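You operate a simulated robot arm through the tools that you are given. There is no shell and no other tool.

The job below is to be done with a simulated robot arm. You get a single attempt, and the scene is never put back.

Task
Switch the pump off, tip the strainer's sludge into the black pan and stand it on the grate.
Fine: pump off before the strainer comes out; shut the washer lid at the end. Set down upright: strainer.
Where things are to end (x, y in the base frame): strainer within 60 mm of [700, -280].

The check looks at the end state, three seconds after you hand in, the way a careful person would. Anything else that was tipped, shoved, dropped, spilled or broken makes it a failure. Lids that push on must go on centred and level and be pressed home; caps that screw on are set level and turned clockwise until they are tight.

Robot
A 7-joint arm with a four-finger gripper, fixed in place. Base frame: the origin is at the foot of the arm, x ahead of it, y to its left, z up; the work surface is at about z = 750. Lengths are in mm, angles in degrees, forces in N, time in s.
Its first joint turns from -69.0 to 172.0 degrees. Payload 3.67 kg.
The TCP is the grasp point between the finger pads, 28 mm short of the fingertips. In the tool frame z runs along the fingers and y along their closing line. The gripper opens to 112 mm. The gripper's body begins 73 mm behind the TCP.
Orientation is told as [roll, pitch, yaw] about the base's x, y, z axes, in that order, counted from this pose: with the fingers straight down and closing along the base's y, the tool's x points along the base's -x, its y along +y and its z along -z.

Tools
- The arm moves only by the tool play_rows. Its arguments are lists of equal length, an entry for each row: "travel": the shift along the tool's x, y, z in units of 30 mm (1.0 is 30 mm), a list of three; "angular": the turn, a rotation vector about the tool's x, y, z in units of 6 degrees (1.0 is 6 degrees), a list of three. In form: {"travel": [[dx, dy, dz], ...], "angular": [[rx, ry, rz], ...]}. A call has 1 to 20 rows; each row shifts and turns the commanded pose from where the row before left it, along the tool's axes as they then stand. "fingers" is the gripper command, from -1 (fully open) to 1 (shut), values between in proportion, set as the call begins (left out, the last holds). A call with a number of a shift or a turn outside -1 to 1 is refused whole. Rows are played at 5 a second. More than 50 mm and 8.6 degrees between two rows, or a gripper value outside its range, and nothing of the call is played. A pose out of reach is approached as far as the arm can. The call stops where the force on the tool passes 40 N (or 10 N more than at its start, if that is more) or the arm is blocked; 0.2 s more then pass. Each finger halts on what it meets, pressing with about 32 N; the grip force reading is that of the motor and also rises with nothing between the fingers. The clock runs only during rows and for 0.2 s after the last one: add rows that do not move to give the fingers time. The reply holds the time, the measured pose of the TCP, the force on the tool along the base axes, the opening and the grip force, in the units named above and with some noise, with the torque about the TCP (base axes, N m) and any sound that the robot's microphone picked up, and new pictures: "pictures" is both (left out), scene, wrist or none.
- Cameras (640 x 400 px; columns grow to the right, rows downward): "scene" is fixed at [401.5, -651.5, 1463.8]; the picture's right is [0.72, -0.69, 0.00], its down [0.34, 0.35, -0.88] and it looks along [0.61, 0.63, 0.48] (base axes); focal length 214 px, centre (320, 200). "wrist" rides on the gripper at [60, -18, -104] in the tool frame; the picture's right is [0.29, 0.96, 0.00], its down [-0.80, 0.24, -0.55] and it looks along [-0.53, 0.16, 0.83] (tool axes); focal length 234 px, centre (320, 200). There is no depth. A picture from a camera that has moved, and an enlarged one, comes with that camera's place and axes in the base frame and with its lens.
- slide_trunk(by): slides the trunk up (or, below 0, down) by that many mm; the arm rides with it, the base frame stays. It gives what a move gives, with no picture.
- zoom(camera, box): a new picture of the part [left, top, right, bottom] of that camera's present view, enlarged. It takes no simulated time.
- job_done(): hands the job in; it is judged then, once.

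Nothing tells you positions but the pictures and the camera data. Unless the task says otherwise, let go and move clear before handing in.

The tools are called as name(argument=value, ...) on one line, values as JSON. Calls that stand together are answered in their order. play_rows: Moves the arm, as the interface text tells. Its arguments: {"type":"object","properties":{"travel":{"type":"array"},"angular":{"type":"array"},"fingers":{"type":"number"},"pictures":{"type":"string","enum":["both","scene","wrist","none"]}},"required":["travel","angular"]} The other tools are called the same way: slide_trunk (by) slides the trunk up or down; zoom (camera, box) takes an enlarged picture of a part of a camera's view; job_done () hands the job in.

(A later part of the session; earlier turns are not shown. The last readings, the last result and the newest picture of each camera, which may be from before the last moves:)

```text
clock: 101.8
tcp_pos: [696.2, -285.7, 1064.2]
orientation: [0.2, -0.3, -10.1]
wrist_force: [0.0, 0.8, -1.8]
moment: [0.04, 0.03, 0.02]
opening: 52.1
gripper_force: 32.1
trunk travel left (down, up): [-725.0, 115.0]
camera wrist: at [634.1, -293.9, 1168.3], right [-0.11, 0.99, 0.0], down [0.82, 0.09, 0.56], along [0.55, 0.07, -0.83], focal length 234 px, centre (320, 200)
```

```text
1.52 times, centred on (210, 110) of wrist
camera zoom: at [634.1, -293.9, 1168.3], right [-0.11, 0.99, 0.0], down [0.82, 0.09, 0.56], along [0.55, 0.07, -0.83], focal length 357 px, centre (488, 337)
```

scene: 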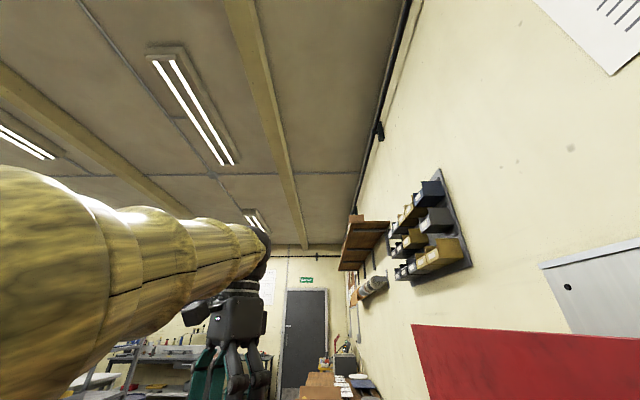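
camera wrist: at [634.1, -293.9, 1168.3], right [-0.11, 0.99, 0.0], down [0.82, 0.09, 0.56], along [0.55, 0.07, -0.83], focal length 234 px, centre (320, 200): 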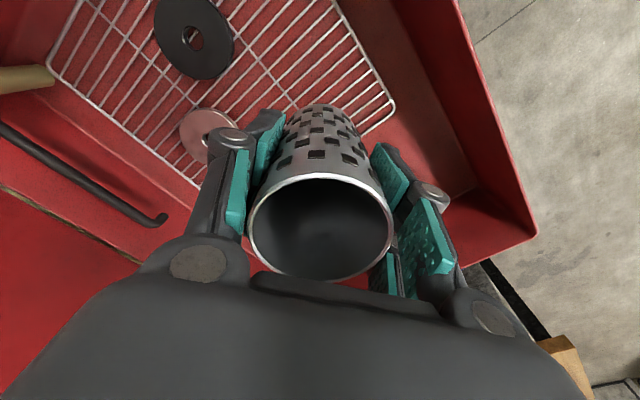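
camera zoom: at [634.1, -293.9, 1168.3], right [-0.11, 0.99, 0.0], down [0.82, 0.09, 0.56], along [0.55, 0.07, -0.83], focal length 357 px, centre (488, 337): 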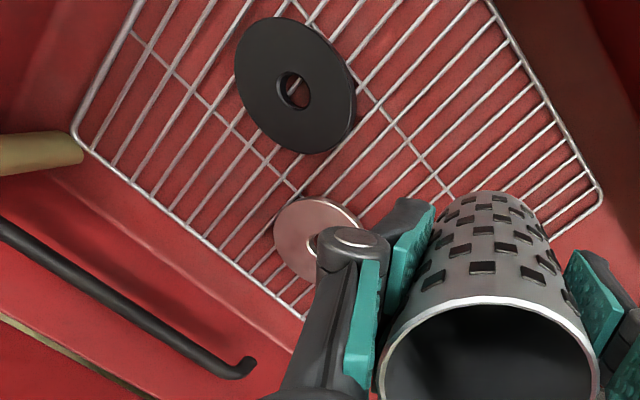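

The strainer is clean inside and the spot on the grate is clear of both discs. I'll lower it most of the way, then creep to contact.

play_rows(travel=[[-0.1, 0.21, 0], [0, 0, 0.6], [0, 0, 0.8], [0, 0, 0.8], [0, 0, 0.8], [0, 0, 0.8], [0, 0, 0.8], [0, 0, 0.8], [0, 0, 0.6], [0, 0, 0.4], [0, 0, 0]], angular=[[0, 0, 0], [0, 0, 0], [0, 0, 0], [0, 0, 0], [0, 0, 0], [0, 0, 0], [0, 0, 0], [0, 0, 0], [0, 0, 0], [0, 0, 0], [0, 0, 0]], pictures="wrist")

```text
clock: 104.2
tcp_pos: [700.2, -278.0, 872.0]
orientation: [0.2, -0.3, -10.2]
wrist_force: [0.1, -0.9, -1.9]
moment: [0.01, -0.04, 0.01]
opening: 52.3
gripper_force: 32.3
trunk travel left (down, up): [-725.0, 115.0]
camera wrist: at [637.9, -286.8, 976.2], right [-0.11, 0.99, 0.0], down [0.82, 0.09, 0.56], along [0.56, 0.07, -0.83], focal length 234 px, centre (320, 200)
```

wrist: 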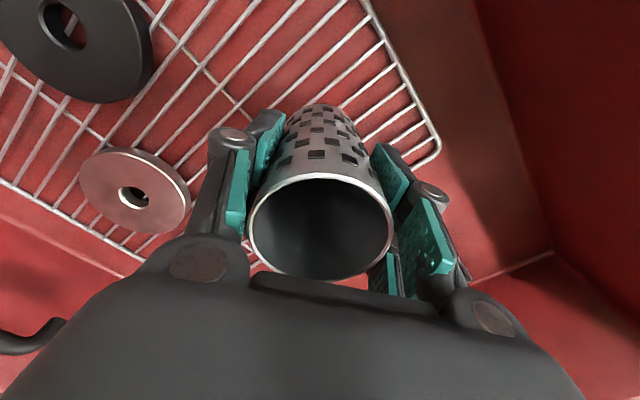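

play_rows(travel=[[0, 0, 0.15], [0, 0, 0.15], [0, 0, 0.15], [0, 0, 0]], angular=[[0, 0, 0], [0, 0, 0], [0, 0, 0], [0, 0, 0]], pictures="none")

play_rows(travel=[[0, 0, 0.1], [0, 0, 0.1], [0, 0, 0]], angular=[[0, 0, 0], [0, 0, 0], [0, 0, 0]], pictures="wrist")

```text
clock: 105.2
tcp_pos: [701.5, -278.7, 858.8]
orientation: [0.2, -0.3, -10.2]
wrist_force: [-0.9, -0.5, -0.9]
moment: [-0.02, 0.02, -0.02]
opening: 52.0
gripper_force: 31.8
trunk travel left (down, up): [-725.0, 115.0]
```

```text
clock: 106.0
tcp_pos: [700.1, -277.5, 852.4]
orientation: [0.2, -0.3, -10.3]
wrist_force: [0.9, 0.6, -0.5]
moment: [-0.03, -0.03, 0.0]
opening: 51.8
gripper_force: 32.3
trunk travel left (down, up): [-725.0, 115.0]
camera wrist: at [638.5, -287.0, 956.6], right [-0.11, 0.99, 0.0], down [0.82, 0.09, 0.56], along [0.55, 0.07, -0.83], focal length 234 px, centre (320, 200)
```

wrist: 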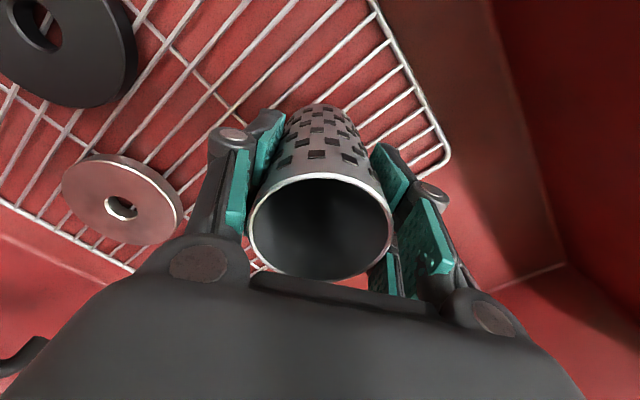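

play_rows(travel=[[0, 0, 0.1], [0, 0, 0.1], [0, 0, 0]], angular=[[0, 0, 0], [0, 0, 0], [0, 0, 0]], pictures="none")

play_rows(travel=[[0, 0, 0.1], [0, 0, 0]], angular=[[0, 0, 0], [0, 0, 0]], pictures="none")

```text
clock: 106.8
tcp_pos: [700.6, -278.0, 847.4]
orientation: [0.1, -0.3, -10.2]
wrist_force: [0.3, 0.2, -0.4]
moment: [0.03, 0.0, 0.01]
opening: 52.2
gripper_force: 32.1
trunk travel left (down, up): [-725.0, 115.0]
```

```text
clock: 107.5
tcp_pos: [700.2, -278.6, 844.2]
orientation: [0.2, -0.3, -10.2]
wrist_force: [-0.3, -0.8, -0.7]
moment: [0.0, 0.01, 0.02]
opening: 51.9
gripper_force: 31.9
trunk travel left (down, up): [-725.0, 115.0]
```

play_rows(travel=[[0, 0, 0.1], [0, 0, 0.1], [0, 0, 0]], angular=[[0, 0, 0], [0, 0, 0], [0, 0, 0]], pictures="wrist")

```text
clock: 108.2
tcp_pos: [701.1, -279.3, 838.1]
orientation: [0.1, -0.4, -10.2]
wrist_force: [0.3, 0.4, -0.4]
moment: [-0.01, 0.02, 0.03]
opening: 51.9
gripper_force: 31.6
trunk travel left (down, up): [-725.0, 115.0]
camera wrist: at [638.8, -287.1, 941.6], right [-0.11, 0.99, 0.0], down [0.82, 0.09, 0.56], along [0.55, 0.07, -0.83], focal length 234 px, centre (320, 200)
```

wrist: 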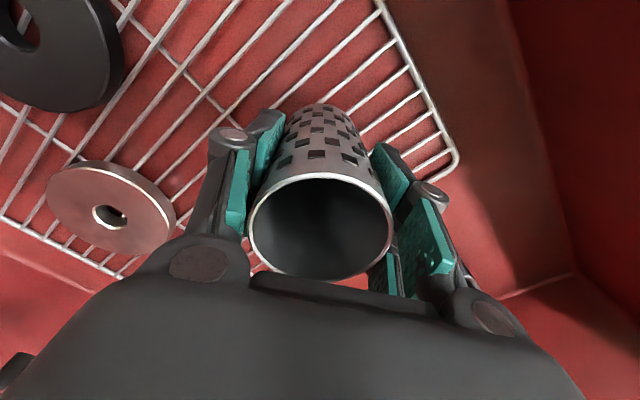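

play_rows(travel=[[0, 0, 0.1], [0, 0, 0.1], [0, 0, 0]], angular=[[0, 0, 0], [0, 0, 0], [0, 0, 0]], pictures="none")

play_rows(travel=[[0, 0, 0.1], [0, 0, 0]], angular=[[0, 0, 0], [0, 0, 0]], pictures="none")

play_rows(travel=[[0, 0, 0.1], [0, 0, 0]], angular=[[0, 0, 0], [0, 0, 0]], pictures="none")

```text
clock: 109.0
tcp_pos: [699.1, -278.5, 831.8]
orientation: [0.2, -0.3, -10.2]
wrist_force: [-0.3, -1.1, -0.8]
moment: [0.0, 0.01, -0.03]
opening: 52.1
gripper_force: 32.1
trunk travel left (down, up): [-725.0, 115.0]
```

```text
clock: 109.7
tcp_pos: [702.0, -278.2, 828.3]
orientation: [0.4, -0.2, -10.2]
wrist_force: [-0.7, -0.2, -1.2]
moment: [0.02, 0.04, -0.04]
opening: 52.3
gripper_force: 32.0
trunk travel left (down, up): [-725.0, 115.0]
```

```text
clock: 110.2
tcp_pos: [700.4, -279.7, 826.8]
orientation: [0.2, -0.4, -10.2]
wrist_force: [0.3, -0.6, -1.8]
moment: [0.02, 0.0, 0.01]
opening: 51.8
gripper_force: 32.4
trunk travel left (down, up): [-725.0, 115.0]
```

play_rows(travel=[[0, 0, 0.1], [0, 0, 0]], angular=[[0, 0, 0], [0, 0, 0]], pictures="none")

play_rows(travel=[[0, 0, 0.1], [0, 0, 0]], angular=[[0, 0, 0], [0, 0, 0]], pictures="none")

play_rows(travel=[[0, 0, 0.1], [0, 0, 0]], angular=[[0, 0, 0], [0, 0, 0]], pictures="wrist")

```text
clock: 110.8
tcp_pos: [700.8, -278.5, 822.9]
orientation: [0.2, -0.3, -10.2]
wrist_force: [0.1, -0.8, -0.3]
moment: [0.0, -0.01, -0.02]
opening: 52.0
gripper_force: 31.7
trunk travel left (down, up): [-725.0, 115.0]
```

```text
clock: 111.5
tcp_pos: [701.7, -278.0, 821.1]
orientation: [0.2, -0.4, -10.2]
wrist_force: [-0.7, 0.5, -2.1]
moment: [0.0, -0.02, -0.02]
opening: 51.9
gripper_force: 31.8
trunk travel left (down, up): [-725.0, 115.0]
```

```text
clock: 112.0
tcp_pos: [700.5, -278.6, 819.2]
orientation: [0.2, -0.4, -10.2]
wrist_force: [0.6, -2.0, 12.7]
moment: [-0.13, 0.23, 0.05]
opening: 51.8
gripper_force: 31.9
trunk travel left (down, up): [-725.0, 115.0]
camera wrist: at [638.6, -286.7, 922.7], right [-0.11, 0.99, 0.0], down [0.82, 0.09, 0.56], along [0.56, 0.07, -0.83], focal length 234 px, centre (320, 200)
```

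wrist: 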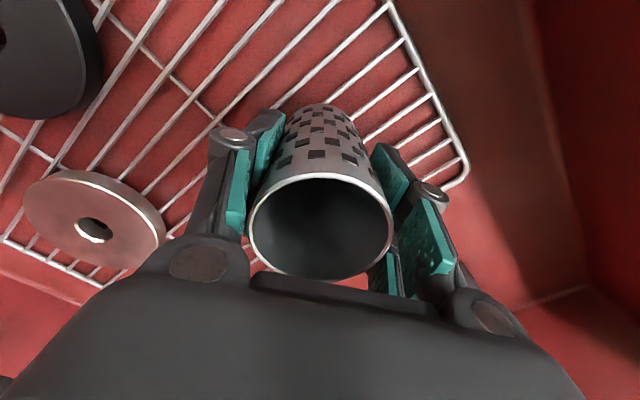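

It's standing on the grate. I'll relieve the pressure, open the fingers and rise straight up.

play_rows(travel=[[0, 0, -0.06], [0, 0, 0]], angular=[[0, 0, 0], [0, 0, 0]], pictures="none")

play_rows(travel=[[0, 0, 0], [0, 0, 0], [0, 0, 0], [0, 0, 0]], angular=[[0, 0, 0], [0, 0, 0], [0, 0, 0], [0, 0, 0]], fingers=-0.4, pictures="wrist")

```text
clock: 112.7
tcp_pos: [701.4, -277.6, 818.7]
orientation: [0.2, -0.3, -10.4]
wrist_force: [1.0, -1.1, 4.3]
moment: [0.05, -0.2, -0.03]
opening: 51.8
gripper_force: 31.5
trunk travel left (down, up): [-725.0, 115.0]
```

```text
clock: 113.7
tcp_pos: [701.0, -278.0, 818.8]
orientation: [0.2, -0.3, -10.2]
wrist_force: [0.0, 0.5, 0.9]
moment: [-0.01, 0.01, 0.01]
opening: 78.3
gripper_force: 0.1
trunk travel left (down, up): [-725.0, 115.0]
camera wrist: at [638.7, -286.7, 923.1], right [-0.11, 0.99, 0.0], down [0.82, 0.09, 0.56], along [0.55, 0.07, -0.83], focal length 234 px, centre (320, 200)
```

wrist: 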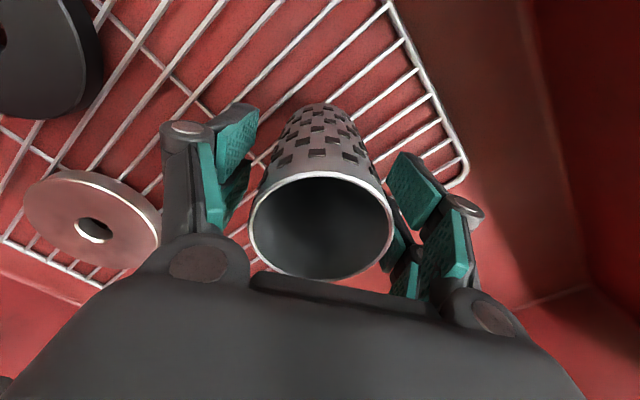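

Released, and the strainer hasn't moved. Now I'll rise straight up and check it from above.

play_rows(travel=[[0, 0, -0.3], [0, 0, -0.5], [0, 0, -0.8], [0, 0, -1], [0, 0, -1], [0, 0, -1], [0, 0, -1], [0, 0, -1], [0, 0, -1], [0, 0, 0]], angular=[[0, 0, 0], [0, 0, 0], [0, 0, 0], [0, 0, 0], [0, 0, 0], [0, 0, 0], [0, 0, 0], [0, 0, 0], [0, 0, 0], [0, 0, 0]], pictures="wrist")

zoom(camera="wrist", box=[200, 0, 460, 200])

```text
clock: 115.8
tcp_pos: [700.0, -277.9, 1047.2]
orientation: [0.2, -0.1, -10.3]
wrist_force: [-0.6, 0.5, 0.1]
moment: [-0.01, 0.0, 0.02]
opening: 78.3
gripper_force: 0.1
trunk travel left (down, up): [-725.0, 115.0]
camera wrist: at [637.8, -286.5, 1151.0], right [-0.11, 0.99, 0.0], down [0.82, 0.09, 0.56], along [0.55, 0.07, -0.83], focal length 234 px, centre (320, 200)
```

wrist: 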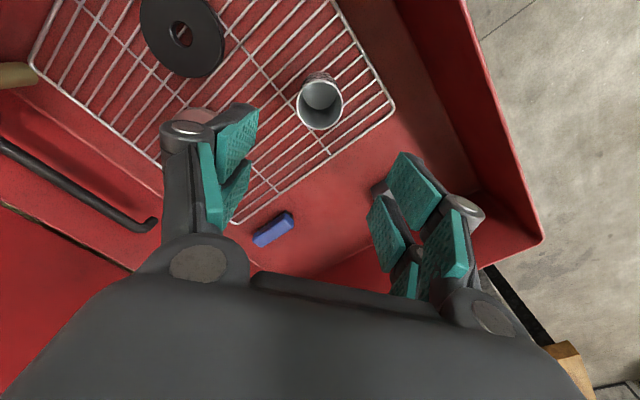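

```text
2.00 times, centred on (330, 100) of wrist
camera zoom: at [637.8, -286.5, 1151.0], right [-0.11, 0.99, 0.0], down [0.82, 0.09, 0.56], along [0.55, 0.07, -0.83], focal length 468 px, centre (300, 400)
```

zoom: 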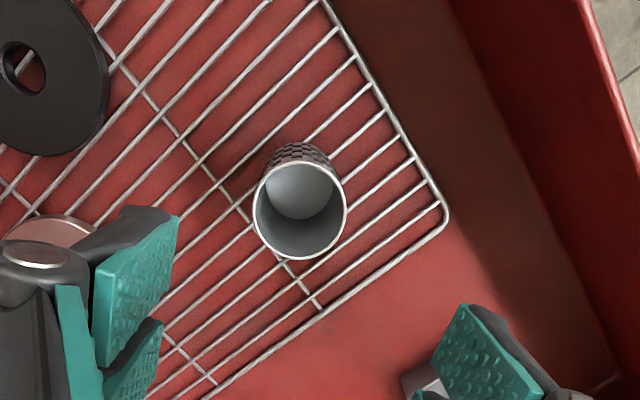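

The strainer stands upright at about (700, -277). Next is the lid: it's nearly vertical, hinged on the far side, with its top edge around z≈1445. I'll raise the trunk, turn toward it and look.

slide_trunk(by=110)

play_rows(travel=[[0, 0, 0], [0, 0, 0], [0, 0, 0], [0, 0, 0], [0, 0, 0], [0, 0, 0], [0, 0, 0], [0, 0, 0], [0, 0, 0], [0, 0, 0], [0, 0, 0], [0, 0, 0], [0, 0, 0], [0, 0, 0]], angular=[[0, 0, 0.97], [0, 0, 0.97], [0, 0, 0.97], [0, 0, 0.97], [0, 0, 0.97], [0, 0, 0.97], [0, -0.9, 0], [0, -0.9, 0], [0, -0.9, 0], [0, -0.9, 0], [0, -0.9, 0], [0, -0.9, 0], [0, -0.9, 0], [0, 0, 0]], fingers=0.3, pictures="both")

```text
clock: 117.3
tcp_pos: [699.8, -277.3, 1157.3]
orientation: [0.2, -0.4, -10.1]
wrist_force: [-0.9, 0.2, 0.5]
moment: [0.01, 0.01, 0.04]
opening: 78.3
gripper_force: 0.0
trunk travel left (down, up): [-835.0, 5.0]
```

```text
clock: 120.3
tcp_pos: [699.6, -278.1, 1157.6]
orientation: [0.4, -37.9, -45.5]
wrist_force: [-1.1, -0.4, 0.3]
moment: [0.02, 0.03, -0.01]
opening: 39.1
gripper_force: 0.2
trunk travel left (down, up): [-835.0, 5.0]
camera wrist: at [608.3, -214.3, 1202.4], right [0.52, 0.84, -0.17], down [0.37, -0.04, 0.93], along [0.77, -0.55, -0.33], focal length 234 px, centre (320, 200)
```

scene: 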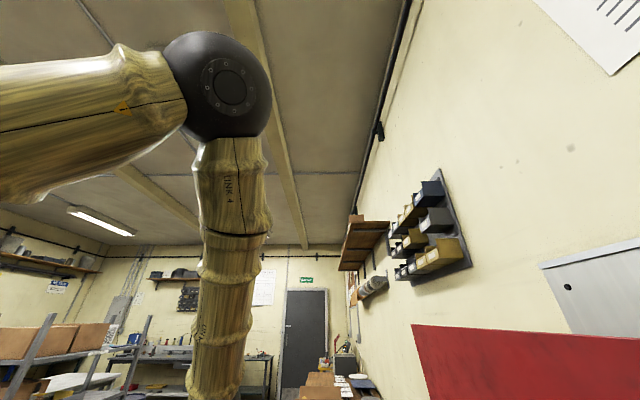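
wrist: 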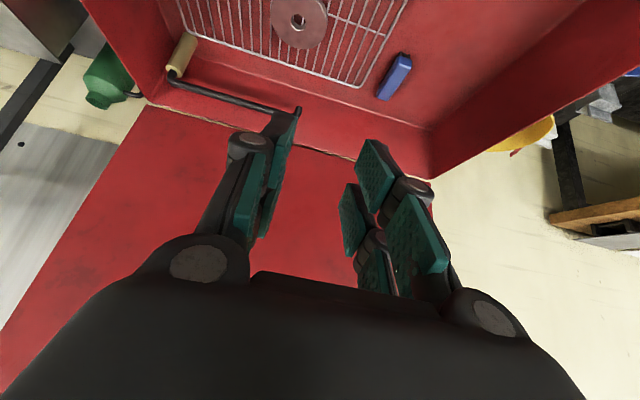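

play_rows(travel=[[-0.6, 0, -0.78], [-0.6, 0, -0.78], [-0.6, 0, -0.78], [-0.6, 0, -0.78], [-0.6, 0, -0.78], [-0.6, 0, -0.78], [-0.6, 0, -0.78], [-0.6, 0, -0.78], [0, 0, 0], [0, 0, 0], [0, 0, 0], [0, 0, 0]], angular=[[0, 0, 0], [0, 0, 0], [0, 0, 0], [0, 0, 0], [0, 0, 0], [0, 0, 0], [0, 0, 0], [0, 0, 0], [0, -0.9, 0], [0, -0.9, 0], [0, -0.9, 0], [0, 0, 0]], pictures="both")

```text
clock: 122.9
tcp_pos: [697.9, -278.0, 1392.2]
orientation: [0.5, -54.2, -45.6]
wrist_force: [-0.6, -0.6, 0.0]
moment: [0.04, 0.01, 0.02]
opening: 39.1
gripper_force: 0.0
trunk travel left (down, up): [-835.0, 5.0]
camera wrist: at [601.1, -207.6, 1405.8], right [0.56, 0.8, -0.23], down [0.18, 0.15, 0.97], along [0.81, -0.59, -0.06], focal length 234 px, centre (320, 200)
```

scene: 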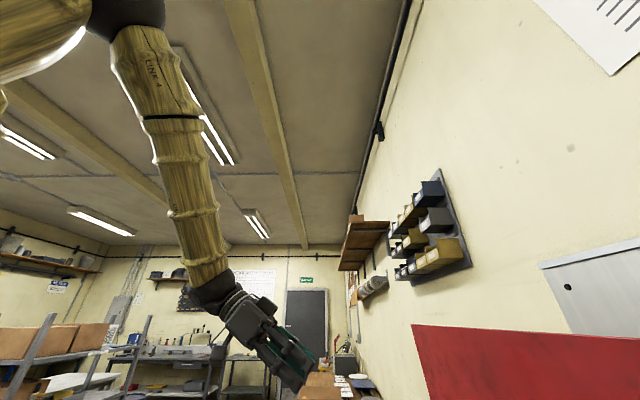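
wrist: 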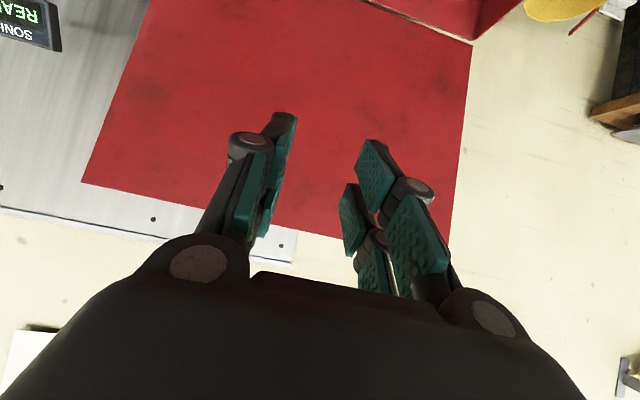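

zoom(camera="wrist", box=[60, 120, 320, 280])

zoom(camera="wrist", box=[280, 0, 540, 280])

```text
2.46 times, centred on (190, 200) of wrist
camera zoom: at [601.1, -207.6, 1405.8], right [0.56, 0.8, -0.23], down [0.18, 0.15, 0.97], along [0.81, -0.59, -0.06], focal length 576 px, centre (640, 200)
```

zoom: 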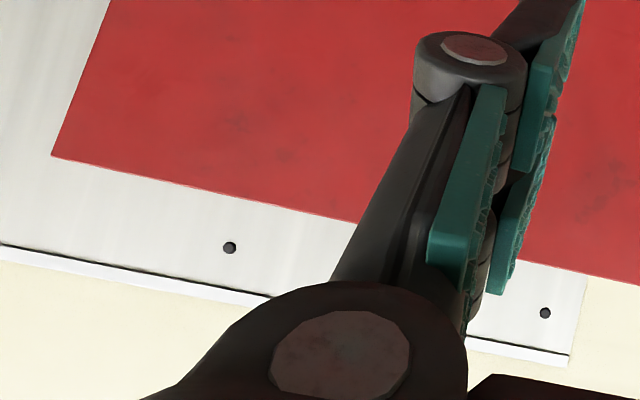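

```text
1.43 times, centred on (410, 140) of wrist
camera zoom: at [601.1, -207.6, 1405.8], right [0.56, 0.8, -0.23], down [0.18, 0.15, 0.97], along [0.81, -0.59, -0.06], focal length 334 px, centre (191, 286)
```

zoom: 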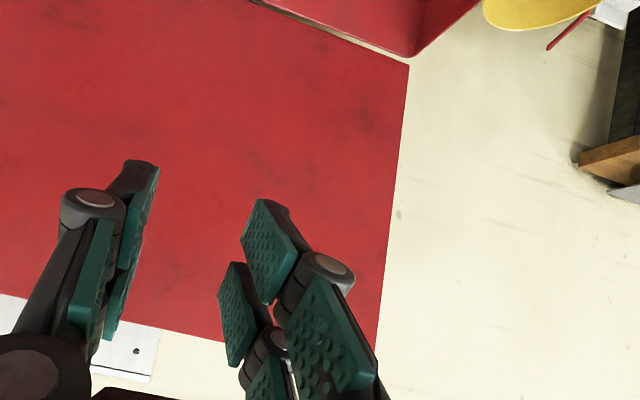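

The lid is a thin red sheet leaning slightly toward the basin, with its top edge at about z≈1443. I'll turn the fingers so they close across its thickness, pinch the edge and swing it down along its hinge arc.

play_rows(travel=[[0, 0, 0], [0, 0, 0], [0, 0, 0], [0, 0, 0], [0, 0, 0], [0, 0, 0], [0, 0, 0], [0, 0, 0], [0, 0, 0], [0, 0, 0], [0, 0, 0], [0, 0, 0], [0, 0, 0], [0, 0, 0], [0, 0, 0], [0, 0, 0]], angular=[[0, 0, -1], [0, 0, -1], [0, 0, -1], [0, 0, -1], [0, 0, -1], [0, 0, -1], [0, 0, -1], [0, 0, -1], [0, 0, -1], [0, 0, -1], [0, 0, -1], [0, 0, -1], [0, 0, -1], [0, 0, -1], [0, 0, -1], [0, 0, 0]], fingers=0.0, pictures="wrist")

```text
clock: 126.3
tcp_pos: [697.3, -277.0, 1393.4]
orientation: [-54.1, -0.2, 44.9]
wrist_force: [0.7, -0.5, 0.8]
moment: [0.01, 0.01, 0.01]
opening: 55.9
gripper_force: 0.0
trunk travel left (down, up): [-835.0, 5.0]
camera wrist: at [603.3, -269.0, 1468.9], right [-0.6, 0.2, -0.78], down [0.15, 0.98, 0.13], along [0.79, -0.03, -0.61], focal length 234 px, centre (320, 200)
```

wrist: 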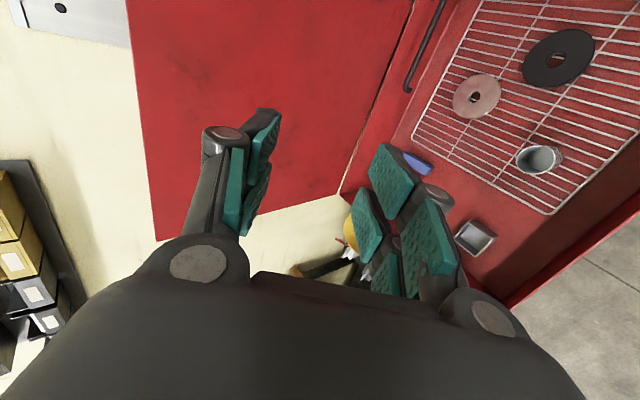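

play_rows(travel=[[0, 0, 0], [0, 0, 0], [0, 0, 0], [0, 0, 0], [0, 0, 0], [0, 0, 0], [0, 0, 0], [0, 0, 0], [0.547, -0.8, -0.363], [0.547, -0.8, -0.363], [0.547, -0.8, -0.363], [0.547, -0.8, -0.363], [0.547, -0.8, -0.363], [0.547, -0.8, -0.363], [0.547, -0.8, -0.363], [0.547, -0.8, -0.363], [0.547, -0.8, -0.363], [0.547, -0.8, -0.363]], angular=[[-1, 0, 0], [-1, 0, 0], [-1, 0, 0], [-1, 0, 0], [-1, 0, 0], [-1, 0, 0], [-1, 0, 0], [-1, 0, 0], [0, 0, 0], [0, 0, 0], [0, 0, 0], [0, 0, 0], [0, 0, 0], [0, 0, 0], [0, 0, 0], [0, 0, 0], [0, 0, 0], [0, 0, 0]], pictures="both")

```text
clock: 130.1
tcp_pos: [617.8, -347.8, 1481.9]
orientation: [-6.2, -0.4, 44.6]
wrist_force: [0.0, -0.5, 0.0]
moment: [-0.01, -0.01, 0.02]
opening: 55.8
gripper_force: 0.0
out of reach, approached as far as the arm can: row 9, 10, 11, 12, 13, 14, 15, 16, 17, 18
trunk travel left (down, up): [-835.0, 5.0]
camera wrist: at [580.0, -396.3, 1586.8], right [-0.87, 0.48, -0.1], down [0.36, 0.77, 0.53], along [0.33, 0.43, -0.84], focal length 234 px, centre (320, 200)
```

scene: 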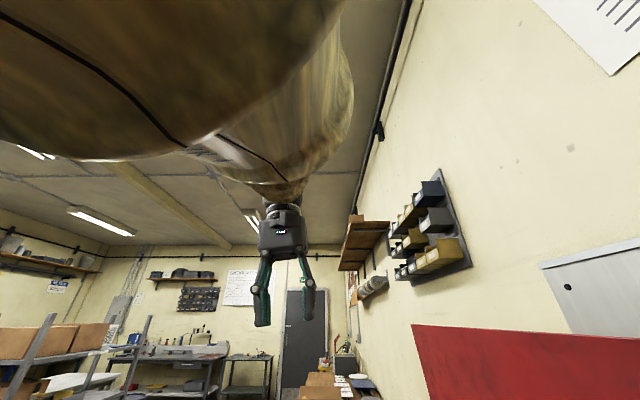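
wrist: 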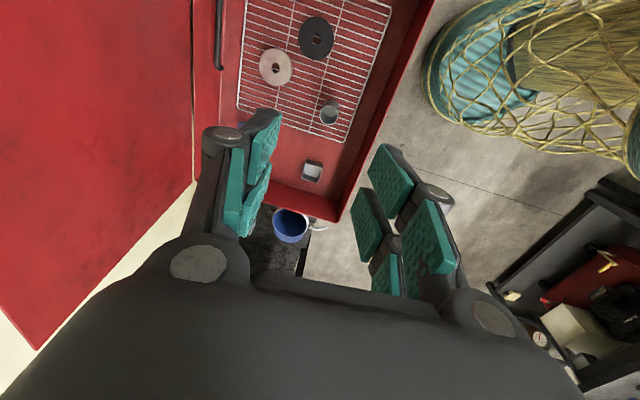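

Tool-down with this wrist turn can't extend outward at this height. I'll turn the wrist back to its natural direction and test how far out it can reach from there.

play_rows(travel=[[0, 0, 0], [0, 0, 0], [0, 0, 0], [0, 0, 0], [0, 0, 0], [0, 0, 0], [0, 0, 0], [0, 0, 0], [0, 0, 0], [0, 0, 0], [0, 0, 0], [0, 0, 0], [0, 0, 0], [0, 0, 0], [0, 0, 0]], angular=[[0, 0, 1], [0, 0, 1], [0, 0, 1], [0, 0, 1], [0, 0, 1], [0, 0, 1], [0, 0, 1], [0, 0, 1], [0, 0, 1], [0, 0, 1], [0, 0, 1], [0, 0, 1], [0, 0, 1], [0, 0, 1], [0, 0, 1]], pictures="none")

play_rows(travel=[[-1, 0, 0], [-1, 0, 0], [-1, 0, 0], [-1, 0, 0], [-1, 0, 0], [-1, 0, 0], [-1, 0, 0], [-1, 0, 0]], angular=[[0, 0, 0], [0, 0, 0], [0, 0, 0], [0, 0, 0], [0, 0, 0], [0, 0, 0], [0, 0, 0], [0, 0, 0]], pictures="both")

```text
clock: 133.3
tcp_pos: [616.7, -346.8, 1480.5]
orientation: [0.4, -6.2, -45.2]
wrist_force: [0.4, -0.5, 0.4]
moment: [-0.01, 0.0, -0.01]
opening: 56.0
gripper_force: 0.1
trunk travel left (down, up): [-835.0, 5.0]
```

```text
clock: 135.1
tcp_pos: [788.3, -517.7, 1506.5]
orientation: [0.3, -6.1, -45.1]
wrist_force: [-0.2, 0.4, -0.2]
moment: [0.0, 0.01, 0.01]
opening: 55.8
gripper_force: 0.1
trunk travel left (down, up): [-835.0, 5.0]
camera wrist: at [725.3, -482.1, 1603.4], right [0.48, 0.88, -0.03], down [0.69, -0.35, 0.64], along [0.55, -0.32, -0.77], focal length 234 px, centre (320, 200)
```

scene: 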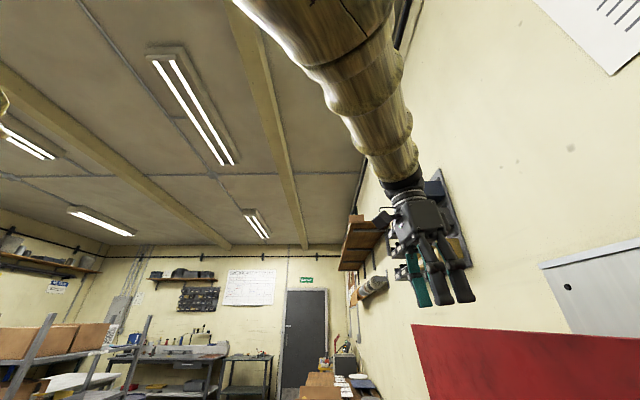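
wrist: 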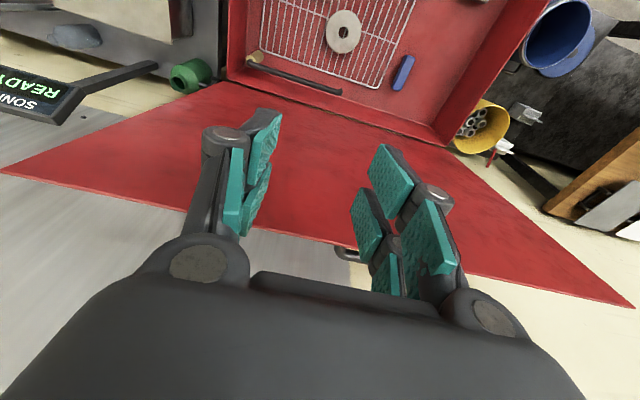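

That reaches out freely, so the limit was in the wrist turn. I'll try turning the fingers the other way from here.

play_rows(travel=[[0, 0, 0], [0, 0, 0], [0, 0, 0], [0, 0, 0], [0, 0, 0], [0, 0, 0], [0, 0, 0], [0, 0, 0], [0, 0, 0], [0, 0, 0], [0, 0, 0], [0, 0, 0], [0, 0, 0], [0, 0, 0], [0, 0, 0], [0, 0, 0]], angular=[[0, 0, 1], [0, 0, 1], [0, 0, 1], [0, 0, 1], [0, 0, 1], [0, 0, 1], [0, 0, 1], [0, 0, 1], [0, 0, 1], [0, 0, 1], [0, 0, 1], [0, 0, 1], [0, 0, 1], [0, 0, 1], [0, 0, 1], [0, 0, 0]], pictures="wrist")

```text
clock: 138.5
tcp_pos: [785.6, -517.6, 1506.4]
orientation: [6.1, 0.4, -135.1]
wrist_force: [0.0, 0.2, 0.0]
moment: [0.01, -0.01, 0.03]
opening: 56.0
gripper_force: 0.1
trunk travel left (down, up): [-835.0, 5.0]
camera wrist: at [807.9, -456.1, 1608.1], right [0.88, -0.47, 0.1], down [-0.44, -0.69, 0.57], along [-0.2, -0.55, -0.81], focal length 234 px, centre (320, 200)
```

wrist: 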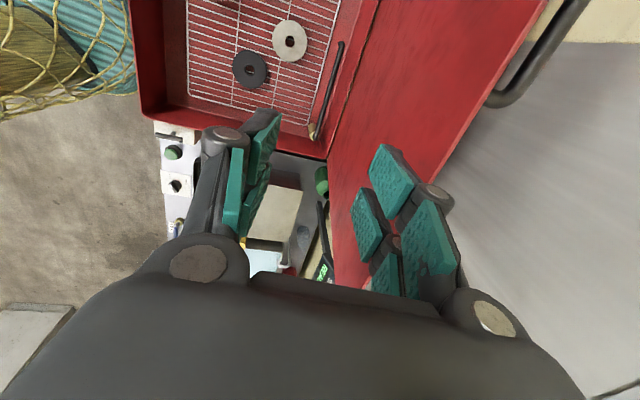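

zoom(camera="wrist", box=[320, 0, 620, 300])

zoom(camera="wrist", box=[460, 0, 620, 120])

zoom(camera="wrist", box=[130, 0, 360, 290])

```text
1.33 times, centred on (470, 150) of wrist
camera zoom: at [807.9, -456.1, 1608.1], right [0.88, -0.47, 0.1], down [-0.44, -0.69, 0.57], along [-0.2, -0.55, -0.81], focal length 312 px, centre (120, 267)
```

zoom: 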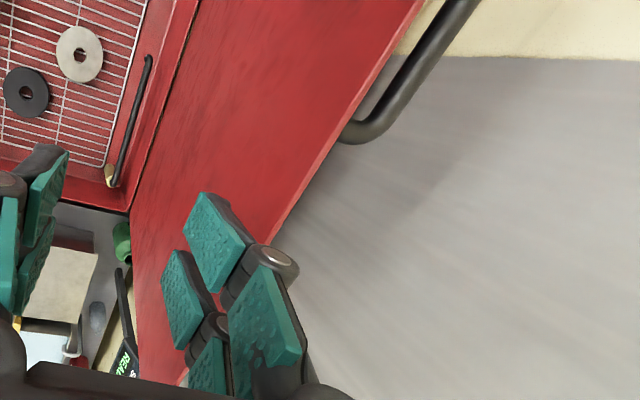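

```text
3.33 times, centred on (540, 60) of wrist
camera zoom: at [807.9, -456.1, 1608.1], right [0.88, -0.47, 0.1], down [-0.44, -0.69, 0.57], along [-0.2, -0.55, -0.81], focal length 781 px, centre (-413, 667)
```

zoom: 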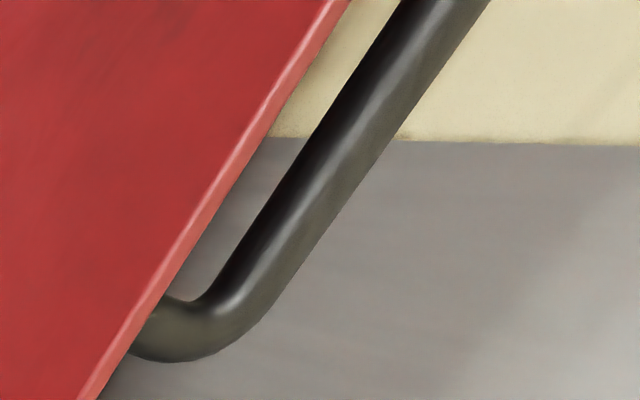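

```text
1.38 times, centred on (245, 145) of wrist
camera zoom: at [807.9, -456.1, 1608.1], right [0.88, -0.47, 0.1], down [-0.44, -0.69, 0.57], along [-0.2, -0.55, -0.81], focal length 323 px, centre (423, 276)
```

zoom: 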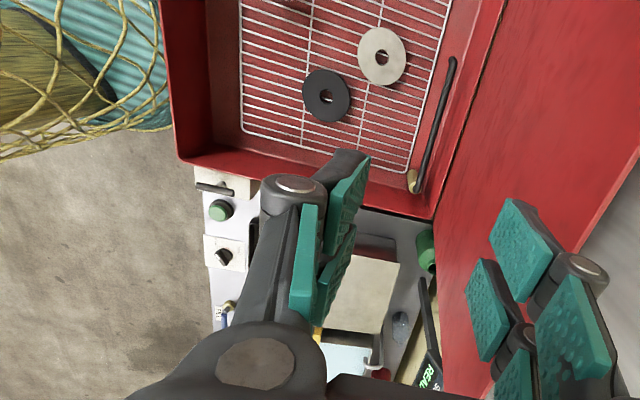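

The lid has a bar handle on its outer face around t≈250–340 along the edge, so I'll use a clear stretch of edge beside it. I'll move over the top edge with the fingers open across it.

play_rows(travel=[[-0.3, 0.9, 0.05], [-0.3, 0.9, 0.1], [-0.3, 0.95, 0.1], [-0.25, 0.95, 0.1], [0, 0, 0]], angular=[[0, 0, 0], [0, 0, 0], [0, 0, 0], [0, 0, 0], [0, 0, 0]], fingers=-0.43, pictures="both")

```text
clock: 139.7
tcp_pos: [838.4, -621.3, 1506.8]
orientation: [6.2, 0.4, -135.1]
wrist_force: [-0.3, 0.0, -0.2]
moment: [0.0, -0.03, -0.01]
opening: 80.0
gripper_force: 0.0
trunk travel left (down, up): [-835.0, 5.0]
camera wrist: at [860.9, -560.3, 1610.0], right [0.88, -0.47, 0.1], down [-0.44, -0.69, 0.57], along [-0.2, -0.55, -0.81], focal length 234 px, centre (320, 200)
```

scene: 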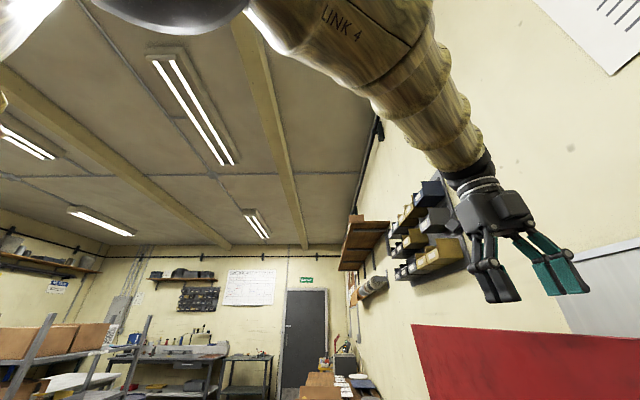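
wrist: 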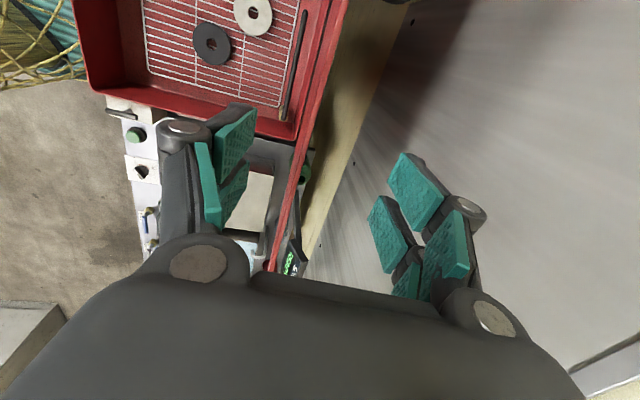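

zoom(camera="wrist", box=[230, 0, 430, 290])

zoom(camera="scene", box=[400, 160, 640, 400])

```text
1.38 times, centred on (330, 145) of wrist
camera zoom: at [860.9, -560.3, 1610.0], right [0.88, -0.47, 0.1], down [-0.44, -0.69, 0.57], along [-0.2, -0.55, -0.81], focal length 323 px, centre (306, 276)
```

zoom: 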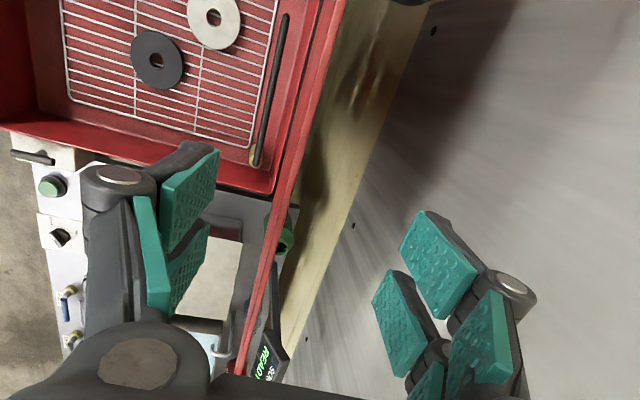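

```text
1.67 times, centred on (520, 280) of scene
camera zoom: at [401.5, -651.5, 1463.8], right [0.72, -0.69, 0.0], down [0.34, 0.35, -0.88], along [0.61, 0.63, 0.48], focal length 358 px, centre (-13, 67)
```

zoom: 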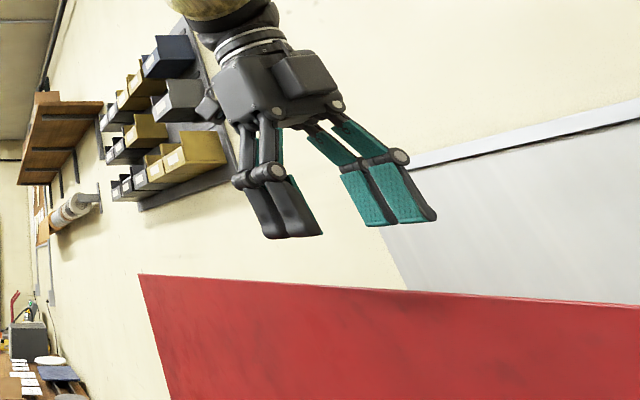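

play_rows(travel=[[0, -0.1, 0.5], [0, 0, 0.6], [0, 0, 0.6], [0, 0, 0.6], [0, 0, 0]], angular=[[0, 0, 0], [0, 0, 0], [0, 0, 0], [0, 0, 0], [0, 0, 0]], pictures="both")

zoom(camera="scene", box=[400, 160, 640, 400])

```text
clock: 140.9
tcp_pos: [842.3, -624.2, 1438.7]
orientation: [6.1, 0.4, -135.1]
wrist_force: [-0.1, 0.5, 0.7]
moment: [0.0, 0.0, -0.02]
opening: 80.1
gripper_force: 0.1
trunk travel left (down, up): [-835.0, 5.0]
camera wrist: at [865.0, -562.5, 1540.3], right [0.88, -0.47, 0.1], down [-0.44, -0.69, 0.57], along [-0.2, -0.55, -0.81], focal length 234 px, centre (320, 200)
```

scene: 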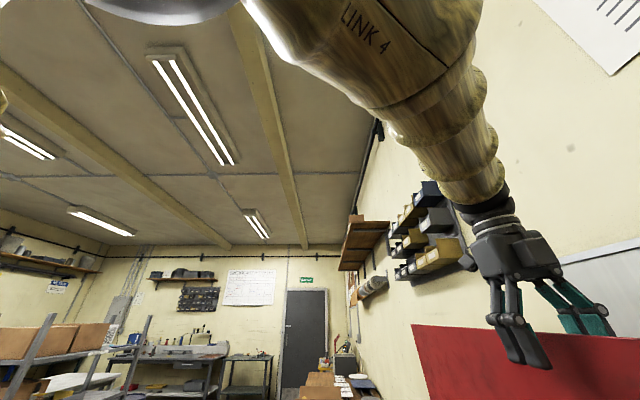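
wrist: 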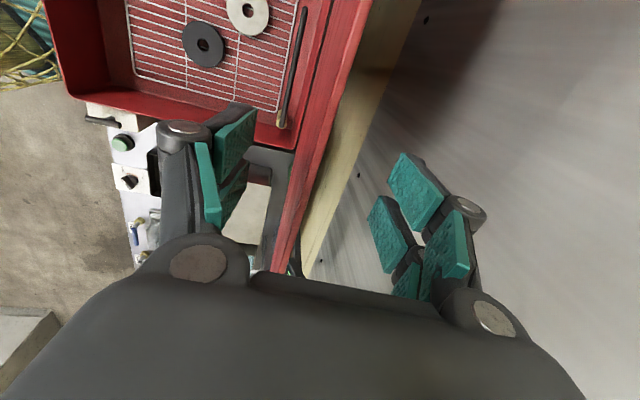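

```text
1.67 times, centred on (520, 280) of scene
camera zoom: at [401.5, -651.5, 1463.8], right [0.72, -0.69, 0.0], down [0.34, 0.35, -0.88], along [0.61, 0.63, 0.48], focal length 358 px, centre (-13, 67)
```

zoom: 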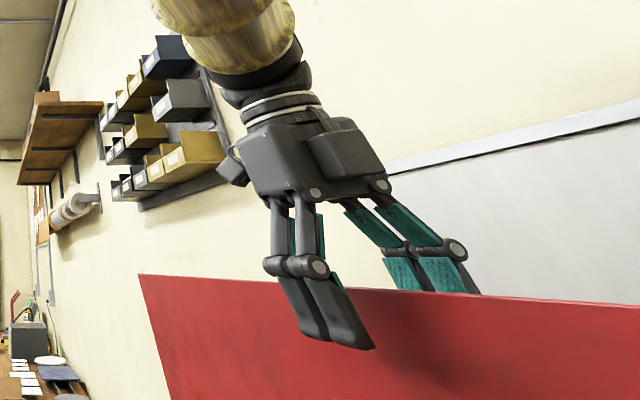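

The scene view shows one finger on each side of the lid's edge. I'll close to a loose capture so the lid stays controlled both ways without strain.

play_rows(travel=[[0, 0, 0], [0, 0, 0], [0, 0, 0]], angular=[[0, 0, 0], [0, 0, 0], [0, 0, 0]], fingers=0.57, pictures="wrist")

zoom(camera="wrist", box=[220, 60, 420, 290])

zoom(camera="scene", box=[440, 220, 640, 400])

```text
clock: 141.7
tcp_pos: [842.4, -623.4, 1439.2]
orientation: [6.0, 0.3, -135.0]
wrist_force: [0.1, 0.4, -0.9]
moment: [0.01, -0.02, -0.01]
opening: 24.2
gripper_force: 0.1
trunk travel left (down, up): [-835.0, 5.0]
camera wrist: at [865.2, -562.6, 1540.2], right [0.88, -0.47, 0.1], down [-0.44, -0.69, 0.57], along [-0.2, -0.55, -0.81], focal length 234 px, centre (320, 200)
```

wrist: 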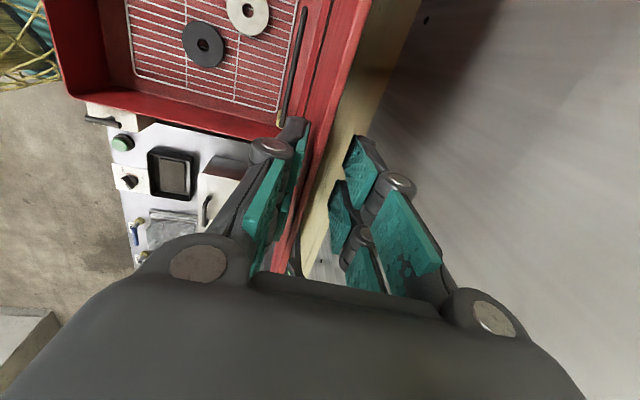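

```text
1.74 times, centred on (320, 175) of wrist
camera zoom: at [865.2, -562.6, 1540.2], right [0.88, -0.47, 0.1], down [-0.44, -0.69, 0.57], along [-0.2, -0.55, -0.81], focal length 407 px, centre (320, 244)
```

zoom: 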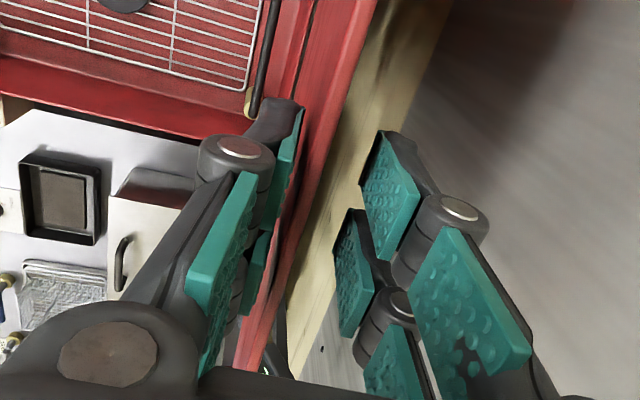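

```text
2.22 times, centred on (540, 310) of scene
camera zoom: at [401.5, -651.5, 1463.8], right [0.72, -0.69, 0.0], down [0.34, 0.35, -0.88], along [0.61, 0.63, 0.48], focal length 477 px, centre (-169, -44)
```

zoom: 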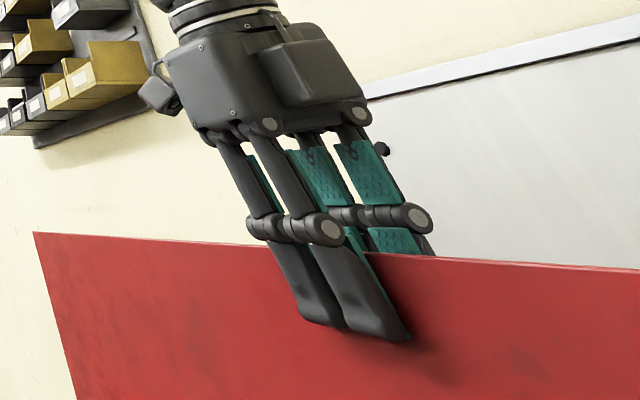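

The lid edge is captured between the fingers. I'll swing it along the hinge arc in small increments, watching the forces.

play_rows(travel=[[0, -0.76, 0.016], [0, -0.76, 0.016], [0, -0.76, 0.016], [0, -0.76, 0.016], [0, 0, 0]], angular=[[-0.4, 0, 0], [-0.4, 0, 0], [-0.4, 0, 0], [-0.4, 0, 0], [0, 0, 0]], pictures="both")

zoom(camera="scene", box=[400, 200, 640, 400])

```text
clock: 142.9
tcp_pos: [780.7, -560.0, 1420.1]
orientation: [15.7, 0.3, -135.1]
wrist_force: [1.4, -1.2, 1.5]
moment: [0.01, 0.08, 0.06]
opening: 25.1
gripper_force: 1.2
trunk travel left (down, up): [-835.0, 5.0]
camera wrist: at [791.2, -486.8, 1516.3], right [0.85, -0.45, 0.26], down [-0.51, -0.62, 0.59], along [-0.1, -0.64, -0.76], focal length 234 px, centre (320, 200)
```

scene: 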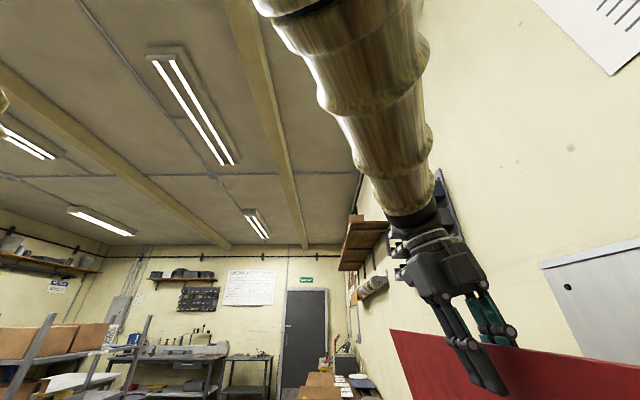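
wrist: 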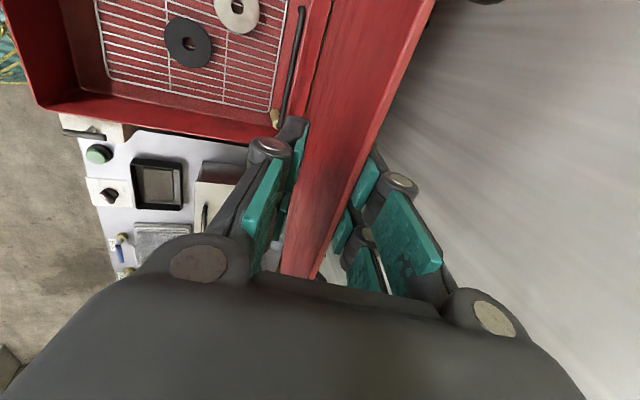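

```text
2.00 times, centred on (520, 300) of scene
camera zoom: at [401.5, -651.5, 1463.8], right [0.72, -0.69, 0.0], down [0.34, 0.35, -0.88], along [0.61, 0.63, 0.48], focal length 429 px, centre (-80, 0)
```

zoom: 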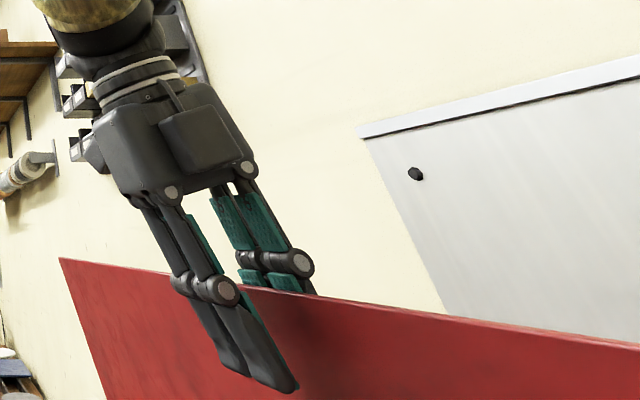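

The lid is following with very little force. I'll continue the arc.

play_rows(travel=[[0, -0.76, 0.016], [0, -0.76, 0.016], [0, -0.76, 0.016], [0, -0.76, 0.016], [0, -0.76, 0.016], [0, -0.76, 0.016], [0, 0, 0]], angular=[[-0.4, 0, 0], [-0.4, 0, 0], [-0.4, 0, 0], [-0.4, 0, 0], [-0.4, 0, 0], [-0.4, 0, 0], [0, 0, 0]], pictures="both")

```text
clock: 144.5
tcp_pos: [691.5, -471.1, 1368.4]
orientation: [30.1, 0.3, -135.1]
wrist_force: [0.7, -0.1, 1.5]
moment: [0.02, 0.04, 0.0]
opening: 24.9
gripper_force: 0.4
trunk travel left (down, up): [-835.0, 5.0]
camera wrist: at [686.3, -382.7, 1449.0], right [0.79, -0.38, 0.48], down [-0.62, -0.52, 0.6], along [0.02, -0.77, -0.64], focal length 234 px, centre (320, 200)
```

scene: 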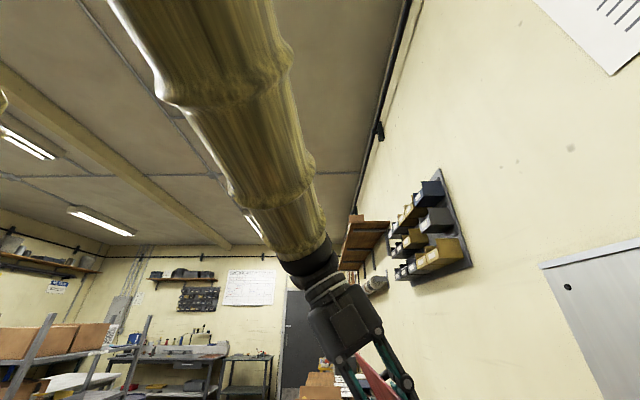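
wrist: 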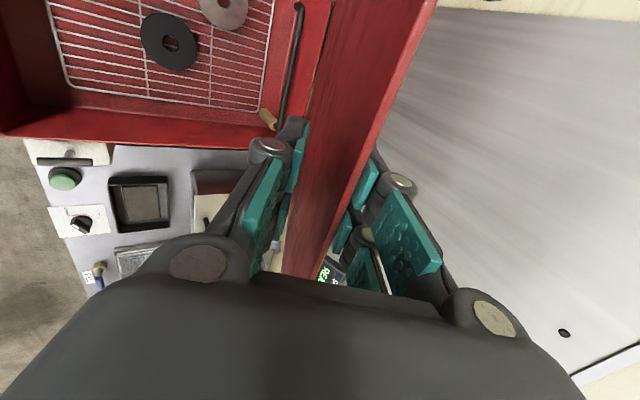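

play_rows(travel=[[0, -0.76, 0.016], [0, -0.76, 0.016], [0, -0.76, 0.016], [0, -0.76, 0.016], [0, -0.76, 0.016], [0, -0.76, 0.016], [0, 0, 0]], angular=[[-0.4, 0, 0], [-0.4, 0, 0], [-0.4, 0, 0], [-0.4, 0, 0], [-0.4, 0, 0], [-0.4, 0, 0], [0, 0, 0]], pictures="wrist")

```text
clock: 146.1
tcp_pos: [614.4, -393.8, 1283.9]
orientation: [44.5, 0.3, -135.1]
wrist_force: [0.6, 0.2, 0.2]
moment: [-0.01, 0.0, -0.01]
opening: 24.4
gripper_force: 0.1
trunk travel left (down, up): [-835.0, 5.0]
camera wrist: at [596.5, -292.3, 1346.5], right [0.68, -0.28, 0.67], down [-0.72, -0.41, 0.56], along [0.12, -0.87, -0.48], focal length 234 px, centre (320, 200)
```

wrist: 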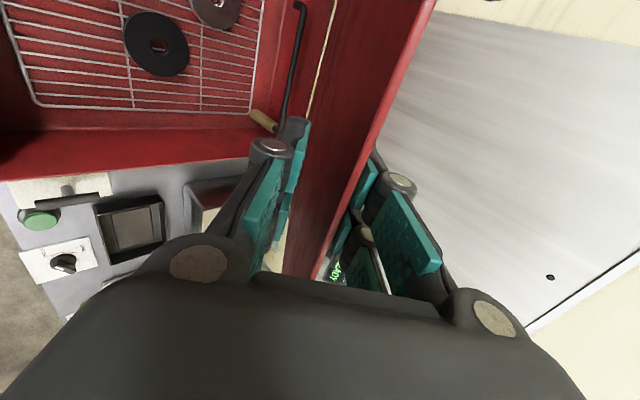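

play_rows(travel=[[0, -0.76, 0.016], [0, -0.76, 0.016], [0, -0.76, 0.016], [0, -0.76, 0.016], [0, -0.76, 0.016], [0, -0.76, 0.016], [0, 0, 0]], angular=[[-0.4, 0, 0], [-0.4, 0, 0], [-0.4, 0, 0], [-0.4, 0, 0], [-0.4, 0, 0], [-0.4, 0, 0], [0, 0, 0]], pictures="wrist")

```text
clock: 147.7
tcp_pos: [571.4, -332.6, 1174.8]
orientation: [58.8, 0.3, -135.2]
wrist_force: [-0.3, 0.6, -0.3]
moment: [0.03, 0.02, -0.01]
opening: 23.9
gripper_force: 0.1
out of reach, approached as far as the arm can: row 4, 5, 6
trunk travel left (down, up): [-835.0, 5.0]
camera wrist: at [545.4, -222.2, 1213.3], right [0.55, -0.15, 0.82], down [-0.81, -0.32, 0.49], along [0.19, -0.94, -0.3], focal length 234 px, centre (320, 200)
```

wrist: 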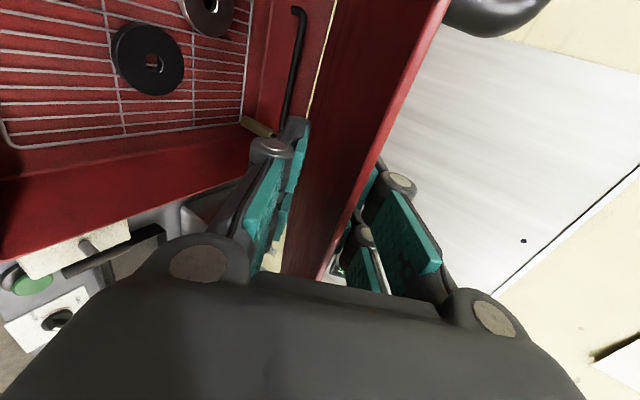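

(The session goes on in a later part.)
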